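You operate a simulated robot arm through the tools that you are given. There is no shell and no other tool. Be economical: measure what you need, move in short steps, check, and stop when the job is done.

Carry out the task below with a simulated two-armed robot. There is one attempt and no reset: what you move stays moved.

## Task
Set the pink bowl, yellow cup and green chopsticks on the red mat; pour about 20 ml of soy.
Fine: soy goes in the brown dish; fetch the chopsticks from the table drawer, shut it again, put the jug back. Set down upright: what you pick out, soy jug. Where these are worked on the way, their far stop is far enough and under half their travel is too little: table drawer.

Only the result counts: the job must be done as asked and must still hold three seconds after the hand-in. Knocking over, shifting, dropping, spilling or breaking anything else fails it.

## Robot
Two 7-joint arms with three-finger grippers on one trunk, on a base that drives. Base frame: it is fixed to the floor where the robot stands at the start and does not move with it; the origin is under the middle of the robot, x ahead of it, y to its left, z up; the surface under the hand at the start is at about z = 0.72. Units: m, degrees, N and s.
The left shoulder is at the start at [0.03, 0.124, 0.933], the right one opposite. With the tool pointing down near the work surface each hand reaches from about 0.1 to 0.78 m from the robot's upright axis, wherever it stands, measured 20 degrees to its own side. Places, roughly: brown dish (9x9x3 cm) [0.7, 0.3, 0.7]; table drawer [0.6, 0.2, 0.6]. Payload 2.2 kg a hand.
The TCP of each hand is the grasp point between the finger pads, 0.028 m short of the fingertips. In the tool frame z runs along the fingers and y along their closing line. The gripper opens to 0.102 m. The gripper's body begins 0.071 m behind the TCP.
Orientation is told as [roll, pitch, yaw] about the base's x, y, z axes, in that order, counted from this pose: with the fingers straight down and closing along the base's y, the tool's x points along the base's -x, its y along +y and its z along -z.

## Interface
- The arms move only by the tool jog_arm. It takes "left_commands", "right_commands" or both (then of equal length, played together; a hand with none holds still); each is a list of rows, each a list of 7 numbers: the turn, a rotation vector about the tool's x, y, z in units of 90 degrees (1.0 is 90 degrees), then the shift along the tool's x, y, z in units of 250 mm (1.0 is 250 mm), then the finger opening in m, from 0 to 0.102. In form: [[rx, ry, rz, tx, ty, tz, claw], ...]. A call has 1 to 20 rows; each row is the pose to reach, as a shift and turn from the pose commanded when the call began, along the tool's axes at that moment. A call with a number of a shift or a turn outside -1 to 1 is refused whole. A row lasts 0.2 s, in which the tool goes at most 0.05 m and 8.6 degrees; a call with a longer step from one row to the next is refused whole, and so is a gripper value outside its range. A pose out of reach is approached as far as the arm can. The call stops where the force on the tool passes 40 N (or 10 N more than at its start, if that is more) or the arm is blocked; 0.2 s more then pass. Each finger halts on what it meets, pressing with about 25 N; the grip force reading is that of the motor and also rises with nothing between the fingers. The clock runs only during rows and for 0.2 s after the last one: add rows that repeat a pose to give the fingers time. It gives the time, the measured TCP pose, the force on the tool (base axes), the opening and the grip force at its end, in the units of the frame above (readings bear some noise), with the torque about the TCP (base axes, N m) and any sound that the robot's microphone picked up.
- Cameras (640 x 400 px; columns grow to the right, rows downward): "scene" is now at [0.0318, 0.0208, 1.6321]; the picture's right is [0.31, -0.95, 0.00], its down [-0.83, -0.27, -0.49] and it looks along [0.46, 0.15, -0.87] (base axes); focal length 294 px, centre (320, 200). "left" rides on the left gripper at [0.072, 0.038, -0.086] in its tool frame; the picture's right is [-0.46, 0.89, 0.00], its down [-0.60, -0.32, -0.73] and it looks along [-0.65, -0.34, 0.68] (tool axes); focal length 256 px, centre (320, 200). "right" rides on the right gripper at [0.069, 0.044, -0.086] in its tool frame; the picture's right is [-0.53, 0.85, 0.00], its down [-0.58, -0.36, -0.73] and it looks along [-0.62, -0.39, 0.68] (tool axes); focal length 256 px, centre (320, 200). There is no depth. A picture from a camera that has moved, and an enlarged one, comes with that camera's place and axes in the base frame and with its lens.
- capture(camera): a new picture of that camera. No time passes.
- slide_trunk(by): slides the trunk up (or, below 0, down) by that many m; the arms and the scene camera ride with it, the base frame stays. It gives what a move gives, with no picture.
- steer(legs): drives the robot by 1 to 6 legs, each [ahead, left, turn to the left] in m, m and degrees, along the robot's own axes; the way and the turn of a leg run together, so that a leg with both is an arc; at most 1.5 m and 180 degrees a leg. The arms and the cameras ride along, it lands a little off, and it stops where it bumps. It gives what a move gives.
- aim_head(pan, tilt): turns the head with the scene camera to pan (to the left, within 143 degrees either way) and tilt (down, from -29 to 69), counted from straight ahead of the robot. It gives what a move gives.
- close_up(camera, box): a new picture of the part [left, top, right, bottom] of that camera's present view, enlarged. No time passes.
- close_job(): hands the job in; it is judged then, once.

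Work in short steps. Places have to be worked out from the pictures, the camera data and where the tool is seen: move nearer, look again, correct. Check each grasp and each placing, and mend what went wrong. You have 120 turns and 108 pictures in all, those below and enlarged ones among them. Open the grippers and draw the arms clear of the work before you hand the job in, unless the task says otherwise; then end with one line.

The tools are called after "Call:" by a JSON object that holds its "name" and its "arguments". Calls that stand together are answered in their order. jog_arm: Moves the arms, as the interface text tells. Its arguments: {"type":"object","properties":{"left_commands":{"type":"array"},"right_commands":{"type":"array"}},"required":[]} The other tools are called the same way: slide_trunk (by) slides the trunk up or down; steer (legs) drives the base; aim_head (pan, tilt) turns the head that bears the scene camera; capture (camera) takes a picture; close_up (camera, box) takes an enlarged picture of a part of a camera's view; close_job () hands the job in.

At the start:

```text
clock: 0.0
left_position: [0.442, 0.3834, 1.0577]
left_ee_rot: [0.0, 0.0, 0.1]
left_wrist_force: [0.1, 0.3, 0.1]
left_moment: [0.03, 0.02, 0.0]
left_finger_gap: 0.102
left_grasp_force: 0.0
right_position: [0.4155, -0.0351, 1.1205]
right_ee_rot: [0.0, -0.1, -0.1]
right_wrist_force: [-0.4, 0.6, 0.7]
right_moment: [-0.05, 0.05, 0.0]
right_finger_gap: 0.1021
right_grasp_force: 0.0
trunk travel left (down, up): [-0.175, 0.365]
robot x, y, heading: [-0.0026, 0.0014, 0.1]
head pan, tilt: [18.1, 60.9]
```

scene: 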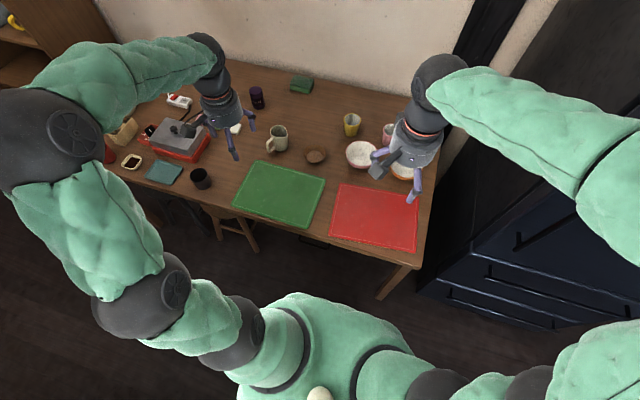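
right: 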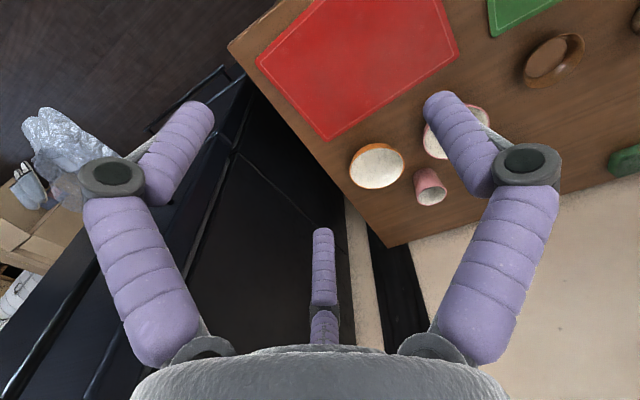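
left: 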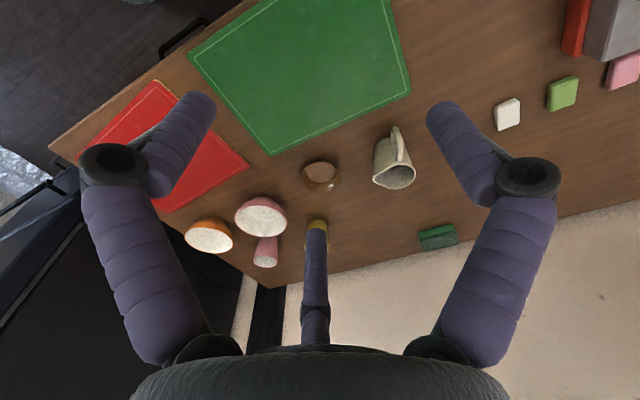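

I'll enlarge the scene over the table to identify the objects first.

Call:
{"name": "close_up", "arguments": {"camera": "scene", "box": [220, 70, 460, 280]}}

Call:
{"name": "close_up", "arguments": {"camera": "scene", "box": [90, 70, 310, 270]}}

```text
1.90 times, centred on (340, 175) of scene
camera zoom: at [0.0318, 0.0208, 1.6321], right [0.31, -0.95, 0.0], down [-0.83, -0.27, -0.49], along [0.46, 0.15, -0.87], focal length 559 px, centre (282, 248)
```

zoom: 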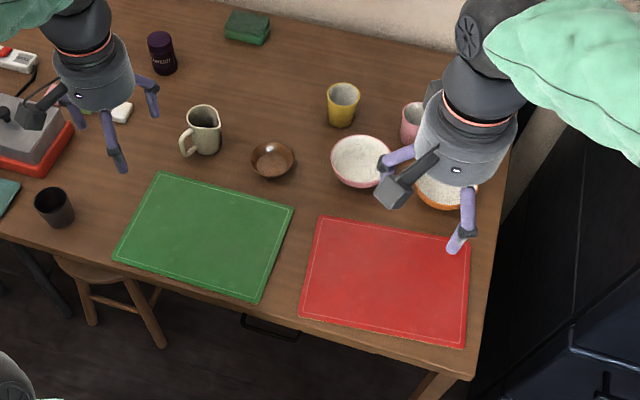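

```text
2.00 times, centred on (200, 170) of scene
camera zoom: at [0.0318, 0.0208, 1.6321], right [0.31, -0.95, 0.0], down [-0.83, -0.27, -0.49], along [0.46, 0.15, -0.87], focal length 587 px, centre (560, 260)
```

zoom: 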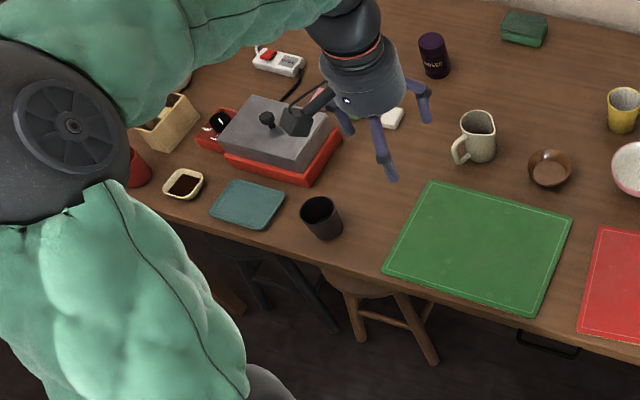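

Objects are located roughly; the jug is the cream pitcher, the table is yawed about 8.5°. I'll look closer at the drawer front and jug.

Call:
{"name": "close_up", "arguments": {"camera": "scene", "box": [280, 200, 380, 262]}}

Call:
{"name": "close_up", "arguments": {"camera": "scene", "box": [250, 100, 380, 181]}}

```text
6.40 times, centred on (330, 231) of scene
camera zoom: at [0.0318, 0.0208, 1.6321], right [0.31, -0.95, 0.0], down [-0.83, -0.27, -0.49], along [0.46, 0.15, -0.87], focal length 1879 px, centre (256, 2)
```

zoom: 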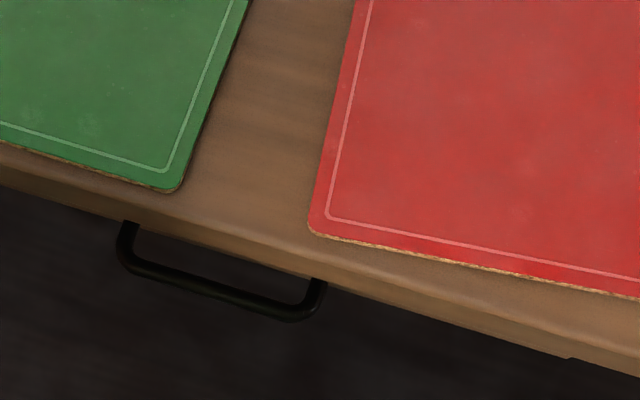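

```text
4.92 times, centred on (315, 140) of scene
camera zoom: at [0.0318, 0.0208, 1.6321], right [0.31, -0.95, 0.0], down [-0.83, -0.27, -0.49], along [0.46, 0.15, -0.87], focal length 1445 px, centre (345, 493)
```

zoom: 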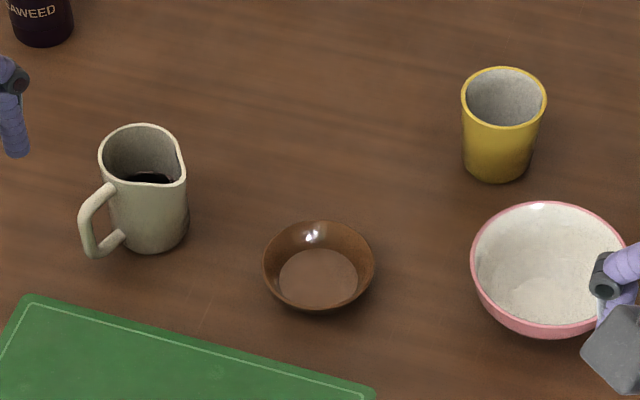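

The handle is a bar of about 11 cm just below the table edge near (0.37, 0.165). I back the base off to make room for the drawer, then look again.

Call:
{"name": "steer", "arguments": {"legs": [[-0.35, 0.0, 0.0]]}}

Call:
{"name": "aim_head", "arguments": {"pan": 8, "tilt": 50}}

Call:
{"name": "capture", "arguments": {"camera": "scene"}}

Call:
{"name": "capture", "arguments": {"camera": "left"}}

```text
clock: 2.3
left_position: [0.0891, 0.3823, 1.0581]
left_ee_rot: [0.0, 0.1, -0.3]
left_wrist_force: [-0.5, -0.4, 1.0]
left_moment: [0.03, 0.0, -0.03]
left_finger_gap: 0.102
left_grasp_force: 0.1
right_position: [0.0617, -0.0364, 1.1222]
right_ee_rot: [0.0, 0.0, -0.4]
right_wrist_force: [-1.2, -0.1, -0.6]
right_moment: [0.01, -0.05, -0.03]
right_finger_gap: 0.1018
right_grasp_force: 0.2
trunk travel left (down, up): [-0.175, 0.365]
robot x, y, heading: [-0.3547, -0.0007, -0.3]
head pan, tilt: [18.1, 60.9]
```

```text
clock: 3.0
left_position: [0.09, 0.3824, 1.059]
left_ee_rot: [-0.1, 0.0, -0.3]
left_wrist_force: [0.3, 0.2, 0.3]
left_moment: [-0.01, 0.01, -0.02]
left_finger_gap: 0.1024
left_grasp_force: 0.0
right_position: [0.0626, -0.0353, 1.1216]
right_ee_rot: [0.0, 0.0, -0.3]
right_wrist_force: [0.5, 0.3, 0.0]
right_moment: [-0.03, 0.0, 0.0]
right_finger_gap: 0.1022
right_grasp_force: 0.0
trunk travel left (down, up): [-0.175, 0.365]
robot x, y, heading: [-0.3527, 0.0001, -0.3]
head pan, tilt: [8.0, 50.0]
```

```text
100 pictures are left
camera scene: at [-0.3076, 0.012, 1.6457], right [0.13, -0.99, 0.0], down [-0.76, -0.1, -0.64], along [0.64, 0.09, -0.77], focal length 294 px, centre (320, 200)
```

scene: 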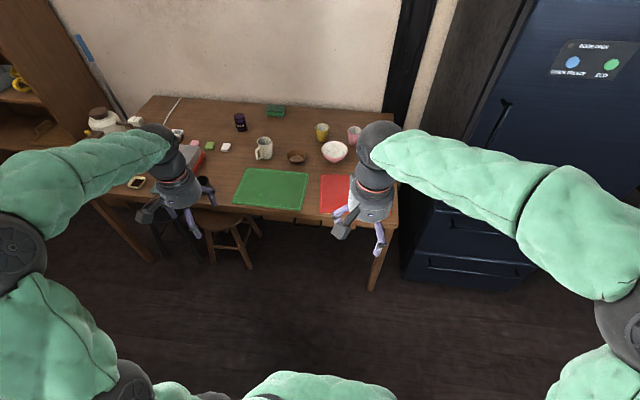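

```text
99 pictures are left
camera left: at [0.0173, 0.4207, 1.1447], right [0.47, 0.88, 0.0], down [0.6, -0.32, 0.73], along [0.65, -0.34, -0.68], focal length 256 px, centre (320, 200)
```

left: 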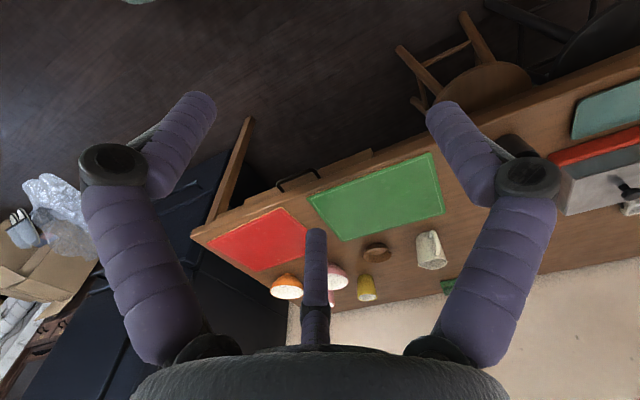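

Close-ups of the handle from two viewpoints to triangulate it.

Call:
{"name": "close_up", "arguments": {"camera": "left", "box": [250, 140, 390, 228]}}

Call:
{"name": "close_up", "arguments": {"camera": "scene", "box": [250, 180, 350, 243]}}

```text
4.55 times, centred on (320, 184) of left
camera zoom: at [0.0173, 0.4207, 1.1447], right [0.47, 0.88, 0.0], down [0.6, -0.32, 0.73], along [0.65, -0.34, -0.68], focal length 1164 px, centre (320, 273)
```

zoom: 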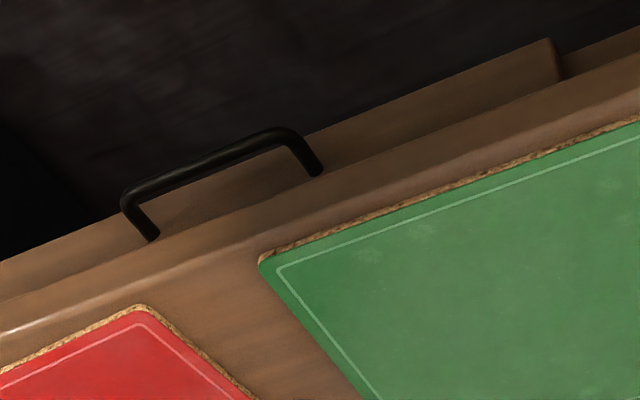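

```text
6.35 times, centred on (300, 212) of scene
camera zoom: at [-0.3076, 0.012, 1.6457], right [0.13, -0.99, 0.0], down [-0.76, -0.1, -0.64], along [0.64, 0.09, -0.77], focal length 1864 px, centre (447, 127)
```

zoom: 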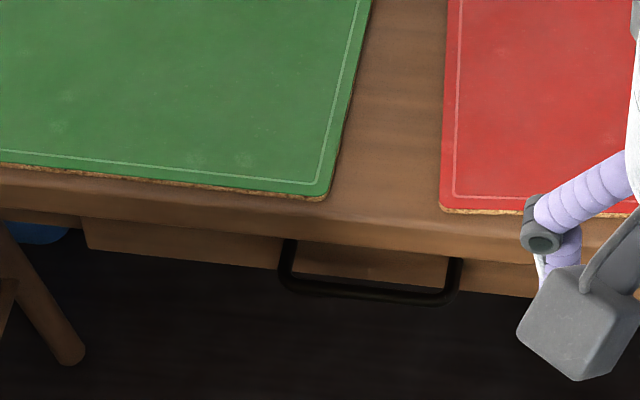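

The table is square to the base (yaw 0), only the red mat is turned about 8°. The bar lies about y 0.107–0.214, x≈0.37, z≈0.65. I turn the left hand to point forward with fingers closing vertically, and bring it lower.

Call:
{"name": "jog_arm", "arguments": {"left_commands": [[-0.051, -0.051, 0.051, -0.027, -0.047, 0.063, 0.102], [-0.103, -0.103, 0.103, -0.053, -0.093, 0.127, 0.102], [-0.154, -0.154, 0.154, -0.08, -0.14, 0.19, 0.102], [-0.205, -0.205, 0.205, -0.107, -0.187, 0.253, 0.102], [-0.257, -0.257, 0.257, -0.133, -0.233, 0.317, 0.102], [-0.308, -0.308, 0.308, -0.16, -0.28, 0.38, 0.102], [-0.359, -0.359, 0.359, -0.187, -0.327, 0.443, 0.102], [-0.411, -0.411, 0.411, -0.213, -0.373, 0.507, 0.102], [-0.462, -0.462, 0.462, -0.24, -0.42, 0.57, 0.102], [-0.513, -0.513, 0.513, -0.267, -0.467, 0.633, 0.102], [-0.564, -0.564, 0.564, -0.293, -0.513, 0.697, 0.102], [-0.616, -0.616, 0.616, -0.32, -0.56, 0.76, 0.102], [-0.667, -0.667, 0.667, -0.347, -0.607, 0.823, 0.102], [-0.718, -0.718, 0.718, -0.373, -0.653, 0.887, 0.102], [-0.77, -0.77, 0.77, -0.4, -0.7, 0.95, 0.102], [-0.77, -0.77, 0.77, -0.4, -0.7, 0.95, 0.102]]}}

Call:
{"name": "capture", "arguments": {"camera": "left"}}

```text
clock: 6.4
left_position: [0.1842, 0.0689, 0.8789]
left_ee_rot: [87.8, -0.2, -85.5]
left_wrist_force: [1.1, -0.7, -0.1]
left_moment: [-0.01, 0.0, 0.01]
left_finger_gap: 0.102
left_grasp_force: 0.0
left hand out of reach, approached as far as the arm can: row 11, 12, 13, 14, 15, 16
right_position: [0.062, -0.0353, 1.1225]
right_ee_rot: [0.1, 0.1, -0.2]
right_wrist_force: [-0.4, 0.3, 0.4]
right_moment: [-0.02, -0.03, -0.02]
right_finger_gap: 0.1022
right_grasp_force: 0.0
trunk travel left (down, up): [-0.175, 0.365]
robot x, y, heading: [-0.3534, 0.0037, -0.3]
head pan, tilt: [8.0, 50.0]
```

```text
96 pictures are left
camera left: at [0.0922, 0.1339, 0.9204], right [0.07, -0.46, 0.89], down [-0.69, -0.66, -0.29], along [0.72, -0.59, -0.36], focal length 256 px, centre (320, 200)
```

left: 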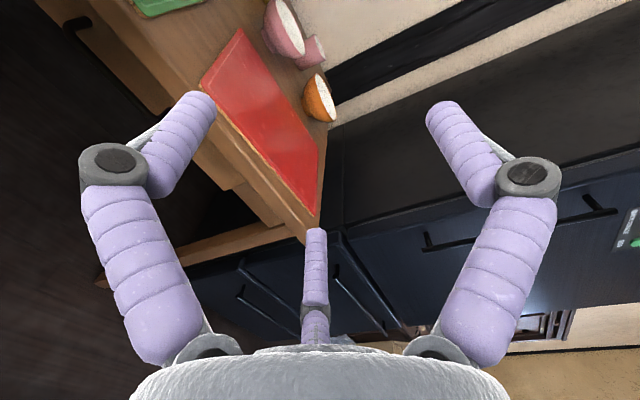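

The arm stopped at a joint limit a bit high, but the orientation is nearly right. The handle is visible at upper left; I enlarge it for a better fix.

Call:
{"name": "close_up", "arguments": {"camera": "left", "box": [0, 0, 160, 100]}}

Call:
{"name": "slide_trunk", "arguments": {"by": -0.17}}

Call:
{"name": "capture", "arguments": {"camera": "left"}}

```text
4.00 times, centred on (80, 50) of left
camera zoom: at [0.0922, 0.1339, 0.9204], right [0.07, -0.46, 0.89], down [-0.69, -0.66, -0.29], along [0.72, -0.59, -0.36], focal length 1024 px, centre (1280, 800)
```

zoom: 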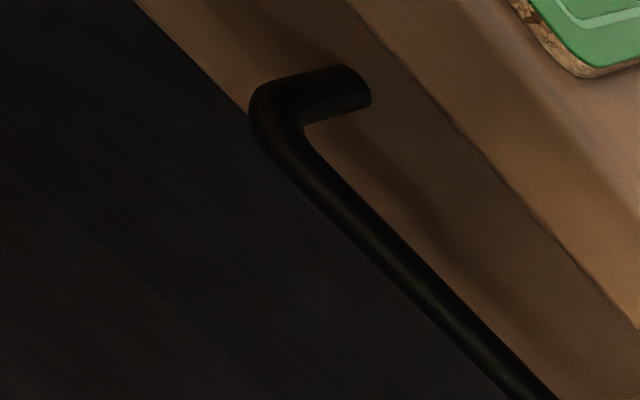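

```text
clock: 8.3
left_position: [0.1835, 0.0684, 0.7084]
left_ee_rot: [87.9, -0.3, -85.4]
left_wrist_force: [0.0, 0.9, 0.6]
left_moment: [0.02, 0.0, -0.02]
left_finger_gap: 0.102
left_grasp_force: 0.0
right_position: [0.0633, -0.0359, 0.9521]
right_ee_rot: [-0.1, 0.0, -0.3]
right_wrist_force: [-0.7, -0.3, -0.9]
right_moment: [0.03, -0.04, -0.03]
right_finger_gap: 0.102
right_grasp_force: 0.1
trunk travel left (down, up): [-0.005, 0.535]
robot x, y, heading: [-0.3529, 0.0012, -0.5]
head pan, tilt: [8.0, 50.0]
```

```text
94 pictures are left
camera left: at [0.0923, 0.134, 0.7507], right [0.07, -0.46, 0.89], down [-0.69, -0.66, -0.29], along [0.72, -0.59, -0.36], focal length 256 px, centre (320, 200)
```

left: 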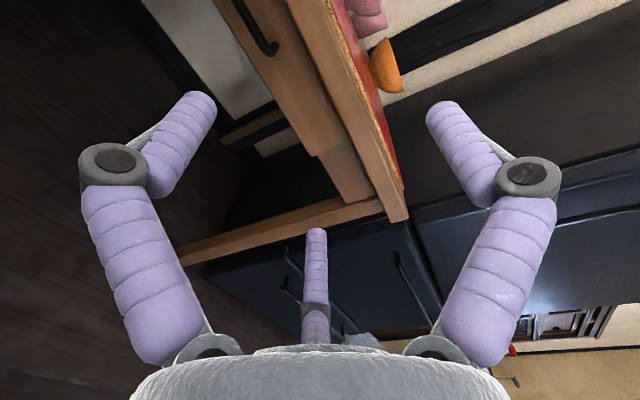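

Call:
{"name": "close_up", "arguments": {"camera": "left", "box": [180, 0, 340, 100]}}

```text
4.00 times, centred on (260, 50) of left
camera zoom: at [0.0923, 0.134, 0.7507], right [0.07, -0.46, 0.89], down [-0.69, -0.66, -0.29], along [0.72, -0.59, -0.36], focal length 1024 px, centre (560, 800)
```

zoom: 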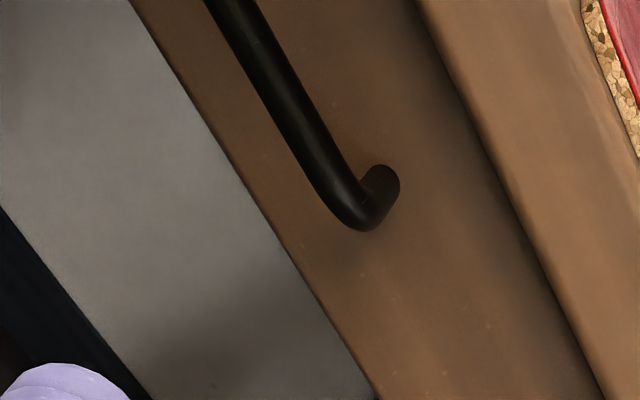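

The fits agree: bar at x≈0.371, z≈0.657, y 0.105–0.212; drawer front at x≈0.40. I test whether the arm can go 5 cm lower in this orientation.

Call:
{"name": "jog_arm", "arguments": {"left_commands": [[0, 0, 0, 0, -0.1, 0, 0.06], [0, 0, 0, 0, -0.2, 0, 0.06], [0, 0, 0, 0, -0.2, 0, 0.06]]}}

```text
clock: 9.1
left_position: [0.1793, 0.0556, 0.662]
left_ee_rot: [87.7, -0.3, -85.1]
left_wrist_force: [-0.6, 0.6, 0.2]
left_moment: [-0.02, 0.03, 0.02]
left_finger_gap: 0.0598
left_grasp_force: 0.1
left hand out of reach, approached as far as the arm can: row 1, 2, 3
right_position: [0.0622, -0.0361, 0.9513]
right_ee_rot: [0.0, 0.0, -0.4]
right_wrist_force: [0.8, 0.5, -0.3]
right_moment: [0.0, 0.02, 0.0]
right_finger_gap: 0.1019
right_grasp_force: 0.1
trunk travel left (down, up): [-0.005, 0.535]
robot x, y, heading: [-0.3522, 0.001, -0.5]
head pan, tilt: [8.0, 50.0]
```

Now at z=0.662. I use the base for the rest: left 0.104 and forward 0.12, then check.

Call:
{"name": "steer", "arguments": {"legs": [[0.0, 0.104, 0.5], [0.115, 0.0, 0.0]]}}

Call:
{"name": "capture", "arguments": {"camera": "left"}}

```text
clock: 11.1
left_position: [0.2929, 0.1665, 0.662]
left_ee_rot: [87.7, -0.3, -84.5]
left_wrist_force: [0.4, -0.5, 0.2]
left_moment: [0.03, 0.03, 0.02]
left_finger_gap: 0.0599
left_grasp_force: 0.0
right_position: [0.1767, 0.0736, 0.9505]
right_ee_rot: [-0.1, 0.2, 0.2]
right_wrist_force: [-0.2, -0.4, 0.5]
right_moment: [-0.04, 0.03, 0.03]
right_finger_gap: 0.102
right_grasp_force: 0.0
trunk travel left (down, up): [-0.005, 0.535]
robot x, y, heading: [-0.2427, 0.1065, 0.0]
head pan, tilt: [8.0, 50.0]
```

```text
92 pictures are left
camera left: at [0.2005, 0.2304, 0.7039], right [0.08, -0.46, 0.89], down [-0.68, -0.67, -0.28], along [0.73, -0.58, -0.36], focal length 256 px, centre (320, 200)
```

left: 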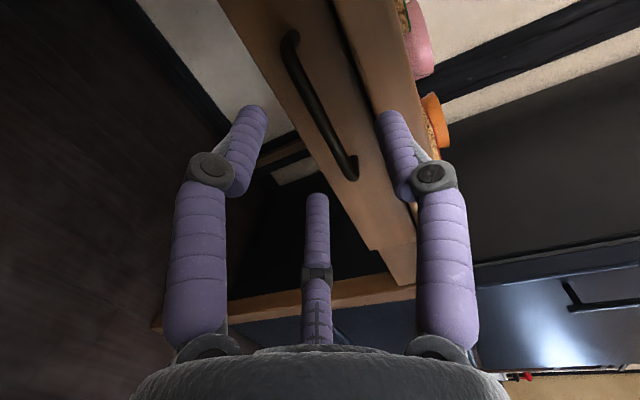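

The bar sits centred between the fingers. I drive forward 0.068 m and then close on the bar.

Call:
{"name": "steer", "arguments": {"legs": [[0.068, 0.0, 0.0]]}}

Call:
{"name": "capture", "arguments": {"camera": "left"}}

```text
clock: 12.2
left_position: [0.3543, 0.1666, 0.6595]
left_ee_rot: [87.3, -0.2, -84.6]
left_wrist_force: [-7.0, 0.6, 6.4]
left_moment: [-0.02, -0.41, -0.01]
left_finger_gap: 0.065
left_grasp_force: 4.3
right_position: [0.2441, 0.074, 0.9514]
right_ee_rot: [0.1, -0.1, 0.2]
right_wrist_force: [0.4, 0.1, 0.4]
right_moment: [0.06, 0.0, 0.01]
right_finger_gap: 0.102
right_grasp_force: 0.0
trunk travel left (down, up): [-0.005, 0.535]
robot x, y, heading: [-0.1723, 0.109, 0.2]
head pan, tilt: [8.0, 50.0]
stopped in leg 1: the force on the tool passed its limit at 45 N (the readings are from after the stop); the commanded pose is now the measured one
```

```text
91 pictures are left
camera left: at [0.2631, 0.2304, 0.7011], right [0.09, -0.46, 0.89], down [-0.69, -0.67, -0.28], along [0.72, -0.58, -0.37], focal length 256 px, centre (320, 200)
```

left: 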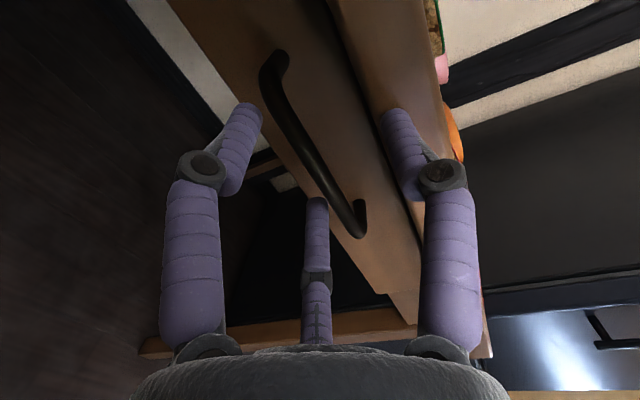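

The upper finger touched the table edge. I retreat 2 cm, narrow the fingers to 0.028 and lower a touch, then re-advance with the arm.

Call:
{"name": "jog_arm", "arguments": {"left_commands": [[0, 0, 0, 0, 0, -0.1, 0.06], [0, 0, 0, 0, -0.015, -0.1, 0.028], [0, 0, 0, 0, -0.015, -0.1, 0.028], [0, 0, 0, 0, -0.015, -0.1, 0.028]]}}

Call:
{"name": "capture", "arguments": {"camera": "left"}}

```text
clock: 13.2
left_position: [0.3303, 0.1652, 0.6557]
left_ee_rot: [87.2, -0.1, -84.6]
left_wrist_force: [0.5, 0.3, -0.3]
left_moment: [-0.01, 0.01, -0.02]
left_finger_gap: 0.0279
left_grasp_force: 0.1
right_position: [0.2443, 0.0735, 0.9522]
right_ee_rot: [0.1, 0.0, 0.2]
right_wrist_force: [-0.4, 0.0, 0.4]
right_moment: [0.04, 0.02, -0.01]
right_finger_gap: 0.1018
right_grasp_force: 0.0
trunk travel left (down, up): [-0.005, 0.535]
robot x, y, heading: [-0.1731, 0.1086, 0.1]
head pan, tilt: [8.0, 50.0]
```

```text
90 pictures are left
camera left: at [0.2384, 0.2294, 0.6979], right [0.09, -0.46, 0.88], down [-0.69, -0.67, -0.28], along [0.72, -0.58, -0.37], focal length 256 px, centre (320, 200)
```

left: 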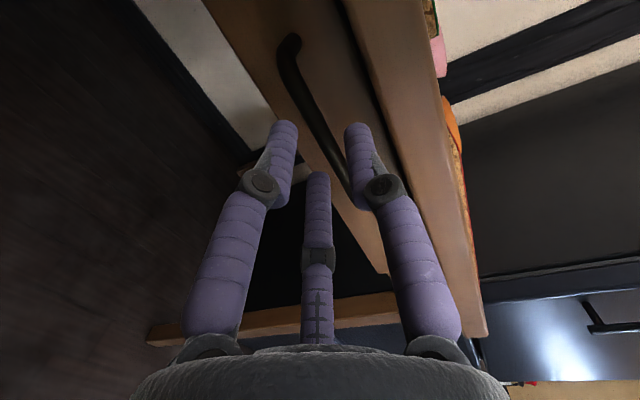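

The bar lines up between the fingertips. Advance 3 cm and close.

Call:
{"name": "jog_arm", "arguments": {"left_commands": [[0, 0, 0, 0, 0, 0.06, 0.028], [0, 0, 0, 0, 0, 0.125, 0.028], [0, 0, 0, 0, 0, 0.125, 0.0], [0, 0, 0, 0, 0, 0.125, 0.0], [0, 0, 0, 0, 0, 0.125, 0.0]]}}

Call:
{"name": "capture", "arguments": {"camera": "left"}}

```text
clock: 14.4
left_position: [0.3563, 0.1667, 0.6514]
left_ee_rot: [86.2, 0.1, -84.7]
left_wrist_force: [-8.8, -16.3, -33.8]
left_moment: [0.12, 0.44, -0.15]
left_finger_gap: 0.0166
left_grasp_force: 43.0
right_position: [0.2462, 0.0725, 0.9512]
right_ee_rot: [0.1, 0.1, 0.2]
right_wrist_force: [-0.5, -0.5, 0.0]
right_moment: [-0.01, 0.02, 0.06]
right_finger_gap: 0.1019
right_grasp_force: 0.1
trunk travel left (down, up): [-0.005, 0.535]
robot x, y, heading: [-0.1737, 0.1059, 0.3]
head pan, tilt: [8.0, 50.0]
```

```text
89 pictures are left
camera left: at [0.2668, 0.2294, 0.6957], right [0.1, -0.46, 0.88], down [-0.69, -0.67, -0.27], along [0.71, -0.58, -0.39], focal length 256 px, centre (320, 200)
```

left: 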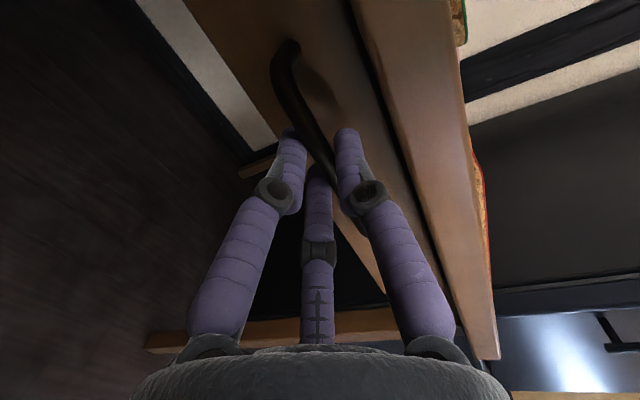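

The bar is gripped (gap 0.0166) but the hand is pulled down slightly; I lower the command 4 mm to relax the strain.

Call:
{"name": "jog_arm", "arguments": {"left_commands": [[0, 0, 0, 0, -0.022, 0, 0.0], [0, 0, 0, 0, -0.022, 0, 0.0]]}}

```text
clock: 15.0
left_position: [0.3589, 0.1649, 0.6504]
left_ee_rot: [87.2, 0.0, -84.4]
left_wrist_force: [-33.5, -12.6, 2.9]
left_moment: [0.15, -0.09, -1.19]
left_finger_gap: 0.0166
left_grasp_force: 43.0
left hand out of reach, approached as far as the arm can: row 1
right_position: [0.2431, 0.0733, 0.9519]
right_ee_rot: [0.1, -0.1, 0.2]
right_wrist_force: [-0.3, 0.2, 0.0]
right_moment: [-0.02, 0.0, 0.03]
right_finger_gap: 0.102
right_grasp_force: 0.0
trunk travel left (down, up): [-0.005, 0.535]
robot x, y, heading: [-0.1743, 0.1074, 0.2]
head pan, tilt: [8.0, 50.0]
```

Vertical strain is gone; the remaining push is along x. Now pull by driving back 0.15 m.

Call:
{"name": "steer", "arguments": {"legs": [[-0.15, 0.0, 0.0]]}}

Call:
{"name": "capture", "arguments": {"camera": "scene"}}

```text
clock: 16.4
left_position: [0.2113, 0.1655, 0.6504]
left_ee_rot: [87.2, 0.0, -84.3]
left_wrist_force: [-0.9, -16.1, 4.4]
left_moment: [0.2, -0.01, -0.44]
left_finger_gap: 0.0169
left_grasp_force: 42.2
right_position: [0.0968, 0.0733, 0.9514]
right_ee_rot: [0.1, 0.0, 0.3]
right_wrist_force: [-0.2, -0.7, -0.8]
right_moment: [-0.01, -0.01, 0.0]
right_finger_gap: 0.1021
right_grasp_force: 0.1
trunk travel left (down, up): [-0.005, 0.535]
robot x, y, heading: [-0.3177, 0.1046, 0.3]
head pan, tilt: [8.0, 50.0]
```

```text
88 pictures are left
camera scene: at [-0.2753, 0.1163, 1.4758], right [0.14, -0.99, 0.0], down [-0.76, -0.11, -0.64], along [0.64, 0.09, -0.77], focal length 294 px, centre (320, 200)
```

scene: 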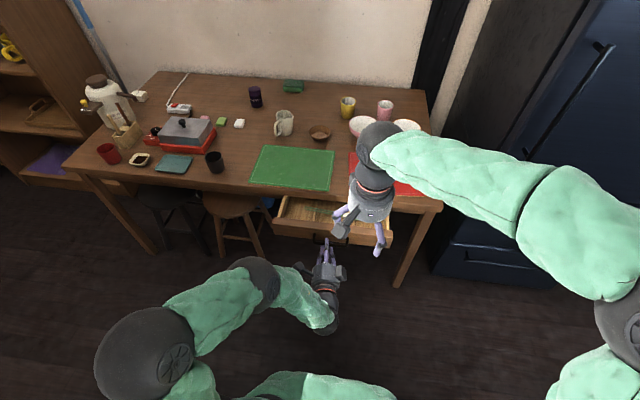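

The drawer follows. I pull on until its stop (the drive halts on force).

Call:
{"name": "steer", "arguments": {"legs": [[-0.12, 0.0, 0.0]]}}

Call:
{"name": "close_up", "arguments": {"camera": "scene", "box": [250, 170, 410, 270]}}

```text
clock: 17.7
left_position: [0.0979, 0.1665, 0.6514]
left_ee_rot: [87.0, -0.1, -84.2]
left_wrist_force: [-0.8, 0.3, 0.9]
left_moment: [0.28, -0.02, -0.04]
left_finger_gap: 0.0167
left_grasp_force: 42.3
right_position: [-0.02, 0.0725, 0.9527]
right_ee_rot: [0.0, 0.0, 0.0]
right_wrist_force: [-0.1, 0.4, -0.2]
right_moment: [0.01, 0.01, 0.01]
right_finger_gap: 0.1019
right_grasp_force: 0.1
trunk travel left (down, up): [-0.005, 0.535]
robot x, y, heading: [-0.4391, 0.1062, 0.1]
head pan, tilt: [8.0, 50.0]
stopped in leg 1: the force on the tool passed its limit at 55 N (the readings are from after the stop); the commanded pose is now the measured one
```

```text
4.00 times, centred on (330, 220) of scene
camera zoom: at [-0.3915, 0.1173, 1.4757], right [0.14, -0.99, 0.0], down [-0.76, -0.11, -0.64], along [0.64, 0.09, -0.77], focal length 1174 px, centre (280, 120)
```

zoom: 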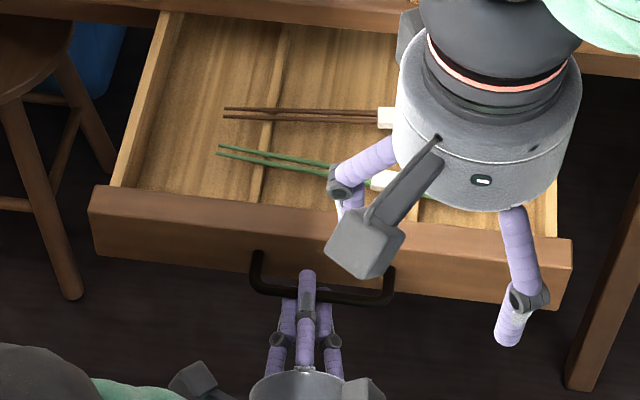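

Drawer is open 0.26 m to its stop. Green chopsticks (wrapped by a white band) lie across the front part. I move the right hand aside to see.

Call:
{"name": "jog_arm", "arguments": {"right_commands": [[0, 0, 0, 0, -0.18, 0, 0.102], [0, 0, 0, 0, -0.36, 0, 0.102], [0, 0, 0, 0, -0.54, 0, 0.102], [0, 0, 0, 0, -0.72, 0, 0.102], [0, 0, 0, 0, -0.9, 0, 0.102]]}}

Call:
{"name": "close_up", "arguments": {"camera": "scene", "box": [250, 165, 410, 265]}}

Call:
{"name": "capture", "arguments": {"camera": "right"}}

```text
clock: 18.9
left_position: [0.0987, 0.1656, 0.6511]
left_ee_rot: [87.1, -0.1, -84.3]
left_wrist_force: [-0.5, -4.2, 1.9]
left_moment: [0.39, -0.04, 1.12]
left_finger_gap: 0.0168
left_grasp_force: 42.2
right_position: [-0.019, -0.154, 0.9493]
right_ee_rot: [0.0, 0.0, 0.2]
right_wrist_force: [-0.5, -0.1, -0.7]
right_moment: [0.01, -0.04, 0.01]
right_finger_gap: 0.102
right_grasp_force: 0.0
trunk travel left (down, up): [-0.005, 0.535]
robot x, y, heading: [-0.4356, 0.1054, 0.3]
head pan, tilt: [8.0, 50.0]
```

```text
4.00 times, centred on (330, 215) of scene
camera zoom: at [-0.3914, 0.1171, 1.4757], right [0.14, -0.99, 0.0], down [-0.76, -0.11, -0.64], along [0.64, 0.09, -0.77], focal length 1174 px, centre (280, 140)
```

zoom: 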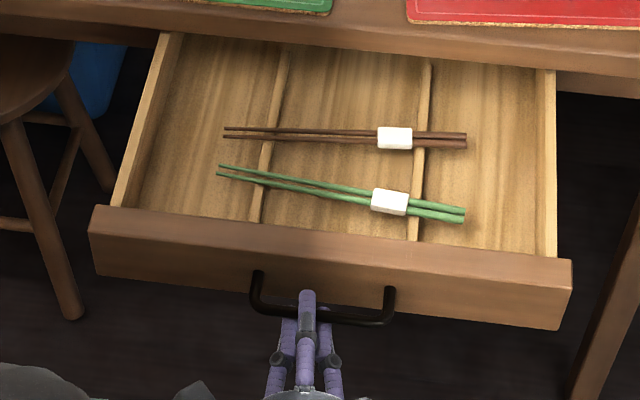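

```text
85 pictures are left
camera right: at [-0.0887, -0.1102, 1.0365], right [0.53, 0.85, 0.0], down [0.58, -0.36, 0.73], along [0.62, -0.39, -0.68], focal length 256 px, centre (320, 200)
```

right: 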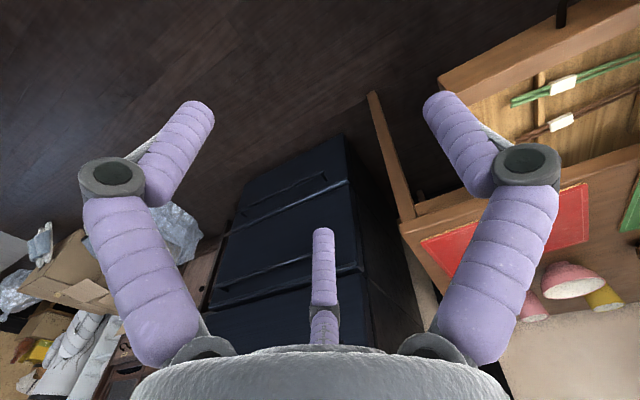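

Green chopsticks run from about (0.246, 0.266) to (0.233, 0.046), z≈0.65, sleeve at (0.24, 0.111). I bring the right hand above the sleeve, yawed about +87° so that it closes along x.

Call:
{"name": "jog_arm", "arguments": {"right_commands": [[0, 0, -0.088, -0.09, 0.09, 0.05, 0.102], [0, 0, -0.175, -0.18, 0.18, 0.1, 0.09], [0, 0, -0.263, -0.27, 0.27, 0.15, 0.08], [0, 0, -0.35, -0.36, 0.36, 0.2, 0.07], [0, 0, -0.438, -0.45, 0.45, 0.25, 0.06], [0, 0, -0.525, -0.54, 0.54, 0.3, 0.05], [0, 0, -0.613, -0.63, 0.63, 0.35, 0.05], [0, 0, -0.7, -0.72, 0.72, 0.4, 0.05], [0, 0, -0.788, -0.81, 0.81, 0.45, 0.05], [0, 0, -0.875, -0.9, 0.9, 0.5, 0.05], [0, 0, -0.963, -1.0, 1.0, 0.56, 0.05], [0, 0, -0.963, -1.0, 1.0, 0.56, 0.05]]}}

Call:
{"name": "capture", "arguments": {"camera": "right"}}

```text
clock: 21.5
left_position: [0.0988, 0.1652, 0.6517]
left_ee_rot: [87.2, -0.1, -84.3]
left_wrist_force: [0.0, -0.3, 4.2]
left_moment: [0.27, -0.06, -0.08]
left_finger_gap: 0.0169
left_grasp_force: 42.5
right_position: [0.2286, 0.0994, 0.8108]
right_ee_rot: [0.1, 0.1, 87.0]
right_wrist_force: [-0.3, -0.4, 0.2]
right_moment: [0.01, -0.01, 0.03]
right_finger_gap: 0.0499
right_grasp_force: 0.1
trunk travel left (down, up): [-0.005, 0.535]
robot x, y, heading: [-0.4372, 0.1082, 0.1]
head pan, tilt: [8.0, 50.0]
```

```text
84 pictures are left
camera right: at [0.1812, 0.0329, 0.8987], right [-0.81, 0.58, 0.0], down [0.4, 0.56, 0.73], along [0.42, 0.6, -0.68], focal length 256 px, centre (320, 200)
```

right: 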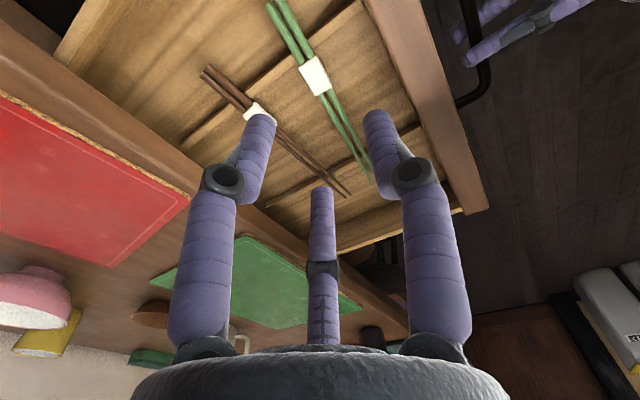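

The sleeve resolves to (0.240, 0.111, ~0.645), matching. I correct 12 mm in x and y and descend to TCP z≈0.672.

Call:
{"name": "jog_arm", "arguments": {"right_commands": [[0, 0, 0, -0.025, -0.025, 0.15, 0.045], [0, 0, 0, -0.048, -0.048, 0.3, 0.045], [0, 0, 0, -0.048, -0.048, 0.42, 0.045], [0, 0, 0, -0.048, -0.048, 0.49, 0.045], [0, 0, 0, -0.048, -0.048, 0.52, 0.045], [0, 0, 0, -0.048, -0.048, 0.555, 0.045]]}}

Call:
{"name": "capture", "arguments": {"camera": "right"}}

```text
clock: 22.9
left_position: [0.0968, 0.1651, 0.651]
left_ee_rot: [87.0, -0.2, -84.3]
left_wrist_force: [-1.1, -1.0, 0.4]
left_moment: [0.27, -0.03, 0.32]
left_finger_gap: 0.0166
left_grasp_force: 42.5
right_position: [0.2433, 0.11, 0.6781]
right_ee_rot: [-0.5, -0.2, 86.7]
right_wrist_force: [2.1, 1.8, 15.8]
right_moment: [0.51, -0.22, 0.16]
right_finger_gap: 0.0486
right_grasp_force: 2.4
trunk travel left (down, up): [-0.005, 0.535]
robot x, y, heading: [-0.4388, 0.1085, 0.3]
head pan, tilt: [8.0, 50.0]
```

```text
83 pictures are left
camera right: at [0.1942, 0.0429, 0.7639], right [-0.81, 0.58, -0.01], down [0.39, 0.55, 0.74], along [0.43, 0.6, -0.68], focal length 256 px, centre (320, 200)
```

right: 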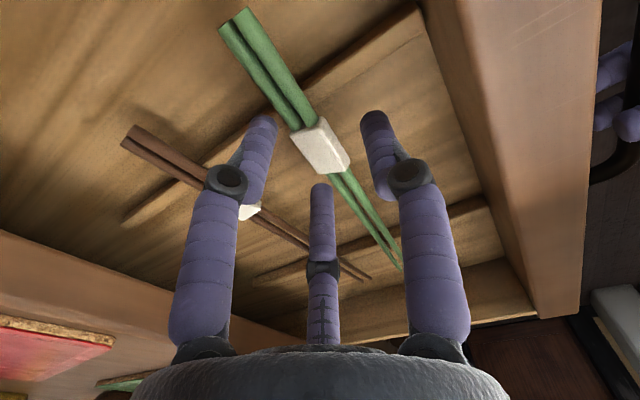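

The tips touch the drawer floor with the sleeve between them. I rise 5 mm, close, and check.

Call:
{"name": "jog_arm", "arguments": {"right_commands": [[0, 0, 0, 0, 0, -0.04, 0.045], [0, 0, 0, 0, 0, -0.04, 0.02], [0, 0, 0, 0, 0, -0.04, 0.0], [0, 0, 0, 0, 0, -0.04, 0.0], [0, 0, 0, 0, 0, -0.04, 0.0]]}}

Call:
{"name": "capture", "arguments": {"camera": "right"}}

```text
clock: 24.1
left_position: [0.0982, 0.1663, 0.6508]
left_ee_rot: [87.2, -0.2, -84.3]
left_wrist_force: [0.0, -0.2, 3.3]
left_moment: [0.28, -0.03, -0.04]
left_finger_gap: 0.0165
left_grasp_force: 42.9
right_position: [0.2407, 0.1084, 0.6831]
right_ee_rot: [0.0, 0.0, 86.7]
right_wrist_force: [-0.7, -0.4, 0.1]
right_moment: [0.02, -0.02, -0.03]
right_finger_gap: 0.0021
right_grasp_force: 25.0
trunk travel left (down, up): [-0.005, 0.535]
robot x, y, heading: [-0.4378, 0.1075, -0.1]
head pan, tilt: [8.0, 50.0]
```

```text
82 pictures are left
camera right: at [0.1932, 0.0428, 0.7701], right [-0.81, 0.58, 0.0], down [0.4, 0.55, 0.73], along [0.42, 0.6, -0.68], focal length 256 px, centre (320, 200)
```

right: 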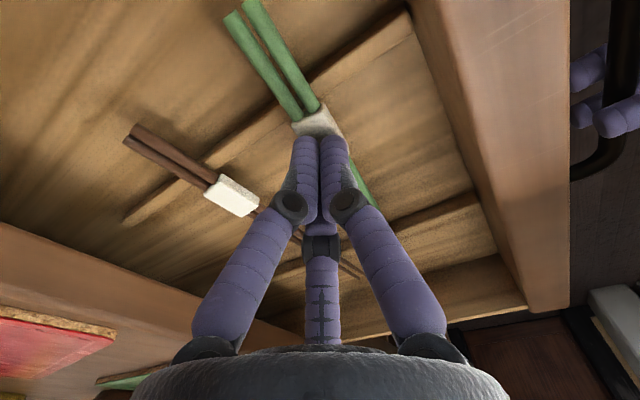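

The fingers slid off the top of the sleeve. I open again and look where the sleeve lies now.

Call:
{"name": "jog_arm", "arguments": {"right_commands": [[0, 0, 0, 0, 0, -0.04, 0.045], [0, 0, 0, 0, 0, -0.04, 0.045]]}}

Call:
{"name": "close_up", "arguments": {"camera": "right", "box": [200, 0, 440, 220]}}

Call:
{"name": "close_up", "arguments": {"camera": "scene", "box": [290, 170, 390, 233]}}

```text
clock: 24.7
left_position: [0.099, 0.1658, 0.6504]
left_ee_rot: [87.1, -0.1, -84.3]
left_wrist_force: [0.4, -0.6, 2.8]
left_moment: [0.28, -0.04, -0.03]
left_finger_gap: 0.0163
left_grasp_force: 42.7
right_position: [0.241, 0.1094, 0.6924]
right_ee_rot: [0.0, 0.0, 86.8]
right_wrist_force: [0.8, -0.1, -0.1]
right_moment: [0.0, 0.0, 0.01]
right_finger_gap: 0.0451
right_grasp_force: 0.0
trunk travel left (down, up): [-0.005, 0.535]
robot x, y, heading: [-0.434, 0.1036, -0.0]
head pan, tilt: [8.0, 50.0]
```

```text
1.82 times, centred on (320, 110) of right
camera zoom: at [0.1938, 0.0434, 0.7795], right [-0.81, 0.58, 0.0], down [0.4, 0.55, 0.73], along [0.42, 0.6, -0.68], focal length 465 px, centre (320, 364)
```

zoom: 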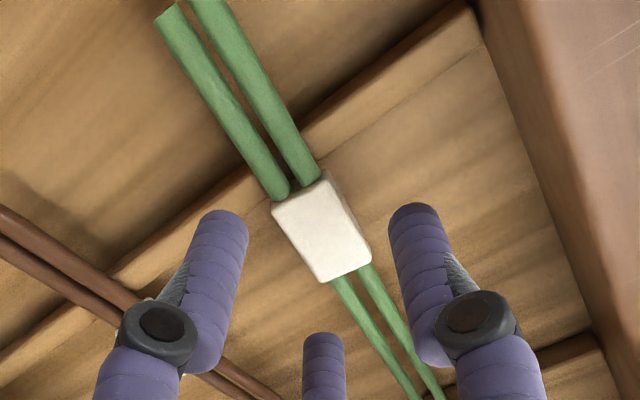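

```text
6.35 times, centred on (340, 202) of scene
camera zoom: at [-0.3914, 0.1173, 1.4757], right [0.14, -0.99, 0.0], down [-0.76, -0.11, -0.64], along [0.64, 0.09, -0.77], focal length 1864 px, centre (193, 190)
```

zoom: 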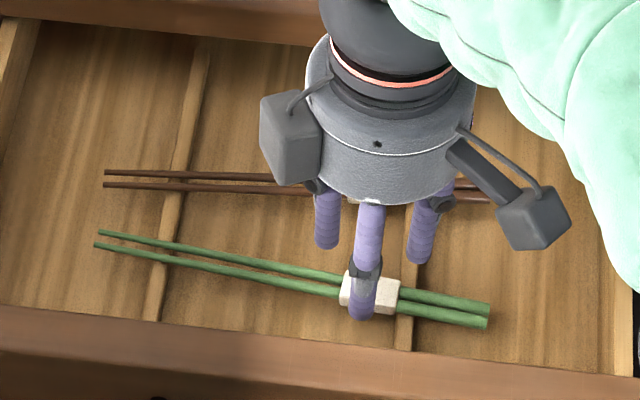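

The sleeve is at about (0.2365, 0.107, 0.65), chopsticks turned about 6°. This hand in fact has three digits (one on the −x side, two on the +x side). I centre, lower to the floor and close.

Call:
{"name": "jog_arm", "arguments": {"right_commands": [[0, 0, 0.03, 0.012, 0.016, 0.03, 0.045], [0, 0, 0.03, 0.012, 0.016, 0.064, 0.045], [0, 0, 0.03, 0.012, 0.016, 0.064, 0.03], [0, 0, 0.03, 0.012, 0.016, 0.064, 0.01], [0, 0, 0.03, 0.012, 0.016, 0.064, 0.0], [0, 0, 0.03, 0.012, 0.016, 0.064, 0.0]]}}

Call:
{"name": "close_up", "arguments": {"camera": "right", "box": [200, 0, 440, 220]}}

```text
clock: 26.1
left_position: [0.0983, 0.165, 0.6509]
left_ee_rot: [87.1, -0.1, -84.3]
left_wrist_force: [-3.9, 0.8, 1.7]
left_moment: [0.3, -0.04, 0.09]
left_finger_gap: 0.0167
left_grasp_force: 42.4
right_position: [0.2379, 0.1064, 0.6771]
right_ee_rot: [0.0, -0.1, 84.1]
right_wrist_force: [2.1, -1.5, 6.6]
right_moment: [-0.04, -0.06, -0.02]
right_finger_gap: 0.006
right_grasp_force: 25.1
trunk travel left (down, up): [-0.005, 0.535]
robot x, y, heading: [-0.4349, 0.1048, 0.0]
head pan, tilt: [8.0, 50.0]
```

```text
1.82 times, centred on (320, 110) of right
camera zoom: at [0.1868, 0.0424, 0.7648], right [-0.79, 0.62, 0.0], down [0.42, 0.54, 0.73], along [0.45, 0.58, -0.68], focal length 465 px, centre (320, 364)
```

zoom: 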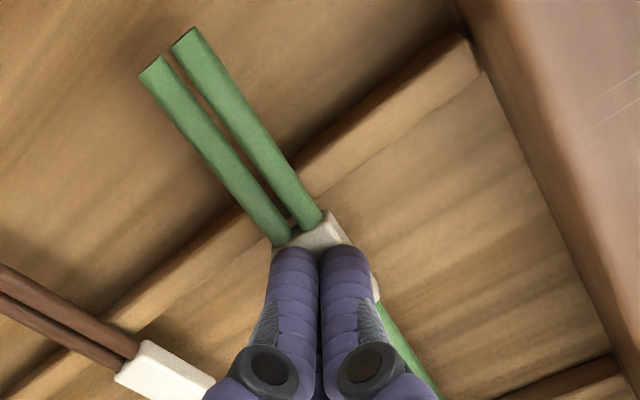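

Still riding on top: one digit likely sits on the drawer's rib at y≈0.087. I lift, shift 18 mm to +y to clear the rib, and descend deeper with a 0.04 opening.

Call:
{"name": "jog_arm", "arguments": {"right_commands": [[0, 0, 0, 0, 0, -0.08, 0.0], [0, 0, 0, -0.072, -0.013, -0.08, 0.04], [0, 0, 0, -0.072, -0.013, -0.08, 0.04], [0, 0, 0, -0.072, -0.013, -0.04, 0.04], [0, 0, 0, -0.072, -0.013, 0.0, 0.04], [0, 0, 0, -0.072, -0.013, 0.03, 0.04], [0, 0, 0, -0.072, -0.013, 0.03, 0.04]]}}

Call:
{"name": "close_up", "arguments": {"camera": "right", "box": [200, 0, 440, 220]}}

```text
clock: 27.7
left_position: [0.0981, 0.1652, 0.6521]
left_ee_rot: [87.2, 0.0, -84.3]
left_wrist_force: [1.2, 0.2, 2.6]
left_moment: [0.29, -0.05, -0.06]
left_finger_gap: 0.0165
left_grasp_force: 42.3
right_position: [0.2432, 0.1249, 0.6693]
right_ee_rot: [0.0, 0.0, 84.1]
right_wrist_force: [0.5, -0.6, -0.5]
right_moment: [0.02, -0.01, 0.0]
right_finger_gap: 0.04
right_grasp_force: 0.1
trunk travel left (down, up): [-0.005, 0.535]
robot x, y, heading: [-0.4369, 0.1074, 0.0]
head pan, tilt: [8.0, 50.0]
```

```text
1.82 times, centred on (320, 110) of right
camera zoom: at [0.192, 0.0604, 0.7562], right [-0.79, 0.62, 0.0], down [0.42, 0.54, 0.73], along [0.45, 0.57, -0.68], focal length 465 px, centre (320, 364)
```

zoom: 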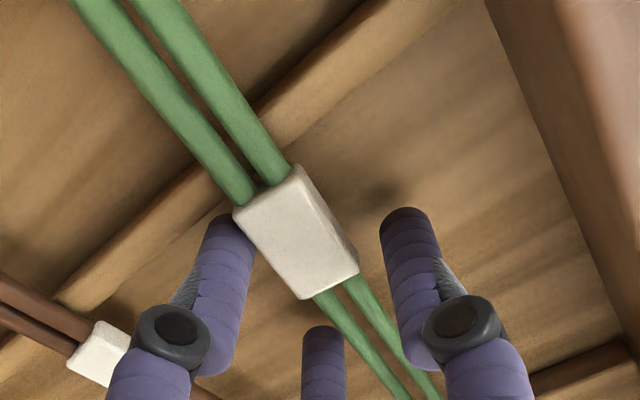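

Clear now with the sleeve between the digits. Down another 4 mm and close.

Call:
{"name": "jog_arm", "arguments": {"right_commands": [[0, 0, 0, 0, 0, 0.016, 0.04], [0, 0, 0, 0, 0, 0.016, 0.03], [0, 0, 0, 0, 0, 0.016, 0.01], [0, 0, 0, 0, 0, 0.016, 0.0], [0, 0, 0, 0, 0, 0.016, 0.0]]}}

Call:
{"name": "close_up", "arguments": {"camera": "right", "box": [200, 0, 440, 220]}}

```text
clock: 28.9
left_position: [0.0987, 0.1649, 0.6508]
left_ee_rot: [87.1, -0.1, -84.2]
left_wrist_force: [0.6, -0.5, 3.1]
left_moment: [0.27, -0.07, 0.05]
left_finger_gap: 0.0165
left_grasp_force: 41.9
right_position: [0.2414, 0.1237, 0.6663]
right_ee_rot: [0.0, 0.0, 84.1]
right_wrist_force: [0.0, 0.3, -0.1]
right_moment: [0.0, 0.01, -0.01]
right_finger_gap: 0.0261
right_grasp_force: 24.5
trunk travel left (down, up): [-0.005, 0.535]
robot x, y, heading: [-0.4346, 0.1061, 0.1]
head pan, tilt: [8.0, 50.0]
```

```text
1.82 times, centred on (320, 110) of right
camera zoom: at [0.1915, 0.0594, 0.7524], right [-0.79, 0.62, 0.0], down [0.42, 0.54, 0.73], along [0.45, 0.57, -0.68], focal length 465 px, centre (320, 364)
```

zoom: 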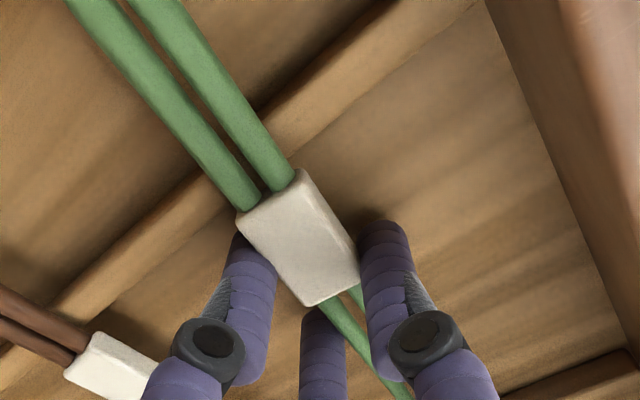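

Sleeve is held (gap 0.026, grip 24.5 N). I lift 15 cm and check.

Call:
{"name": "jog_arm", "arguments": {"right_commands": [[0, 0, 0, 0, 0, -0.06, 0.0], [0, 0, 0, 0, 0, -0.15, 0.0], [0, 0, 0, 0, 0, -0.3, 0.0], [0, 0, 0, 0, 0, -0.45, 0.0], [0, 0, 0, 0, 0, -0.6, 0.0], [0, 0, 0, 0, 0, -0.75, 0.0]]}}

Call:
{"name": "capture", "arguments": {"camera": "scene"}}

Call:
{"name": "close_up", "arguments": {"camera": "right", "box": [200, 0, 440, 220]}}

```text
clock: 30.3
left_position: [0.0979, 0.1645, 0.6511]
left_ee_rot: [87.1, -0.2, -84.3]
left_wrist_force: [-1.8, -1.1, 4.2]
left_moment: [0.3, -0.06, -0.02]
left_finger_gap: 0.0165
left_grasp_force: 42.3
right_position: [0.2392, 0.126, 0.8548]
right_ee_rot: [0.1, 0.0, 84.1]
right_wrist_force: [0.0, -0.3, -0.7]
right_moment: [-0.02, -0.02, 0.04]
right_finger_gap: 0.0256
right_grasp_force: 25.2
trunk travel left (down, up): [-0.005, 0.535]
robot x, y, heading: [-0.4346, 0.1048, 0.1]
head pan, tilt: [8.0, 50.0]
```

```text
76 pictures are left
camera scene: at [-0.3917, 0.1173, 1.4757], right [0.14, -0.99, 0.0], down [-0.76, -0.11, -0.64], along [0.64, 0.09, -0.77], focal length 294 px, centre (320, 200)
```

scene: 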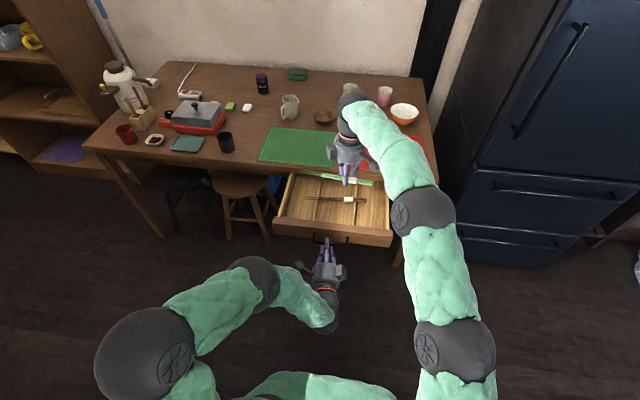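

```text
1.82 times, centred on (320, 110) of right
camera zoom: at [0.189, 0.0608, 0.941], right [-0.79, 0.62, 0.0], down [0.42, 0.54, 0.73], along [0.45, 0.58, -0.68], focal length 465 px, centre (320, 364)
```

zoom: 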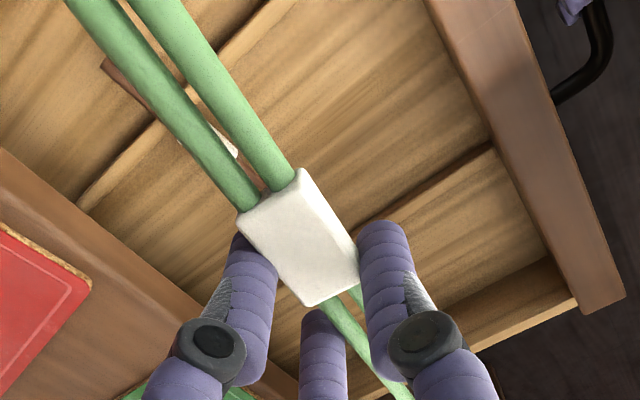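

Chopsticks are held firmly. I now drive forward 0.262 m, with the left hand still on the handle, to shut the drawer.

Call:
{"name": "steer", "arguments": {"legs": [[0.262, 0.0, 0.0]]}}

Call:
{"name": "capture", "arguments": {"camera": "scene"}}

```text
clock: 32.3
left_position: [0.3563, 0.1669, 0.6513]
left_ee_rot: [87.4, 0.0, -84.6]
left_wrist_force: [0.7, -1.8, 0.5]
left_moment: [0.17, 0.03, 0.05]
left_finger_gap: 0.0167
left_grasp_force: 42.3
right_position: [0.5012, 0.1291, 0.8529]
right_ee_rot: [0.0, 0.0, 84.4]
right_wrist_force: [0.6, 0.5, -0.2]
right_moment: [-0.03, -0.01, 0.0]
right_finger_gap: 0.0258
right_grasp_force: 24.6
trunk travel left (down, up): [-0.005, 0.535]
robot x, y, heading: [-0.1781, 0.1045, 0.6]
head pan, tilt: [8.0, 50.0]
stopped in leg 1: the force on the tool passed its limit at 84 N (the readings are from after the stop); the commanded pose is now the measured one
```

```text
74 pictures are left
camera scene: at [-0.1302, 0.1183, 1.4757], right [0.15, -0.99, 0.0], down [-0.76, -0.11, -0.64], along [0.64, 0.09, -0.77], focal length 294 px, centre (320, 200)
```

scene: 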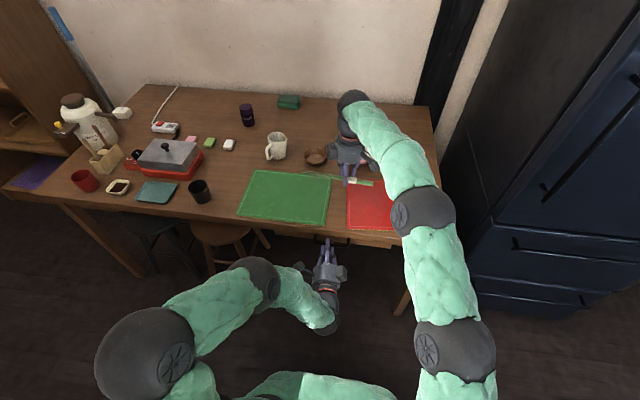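

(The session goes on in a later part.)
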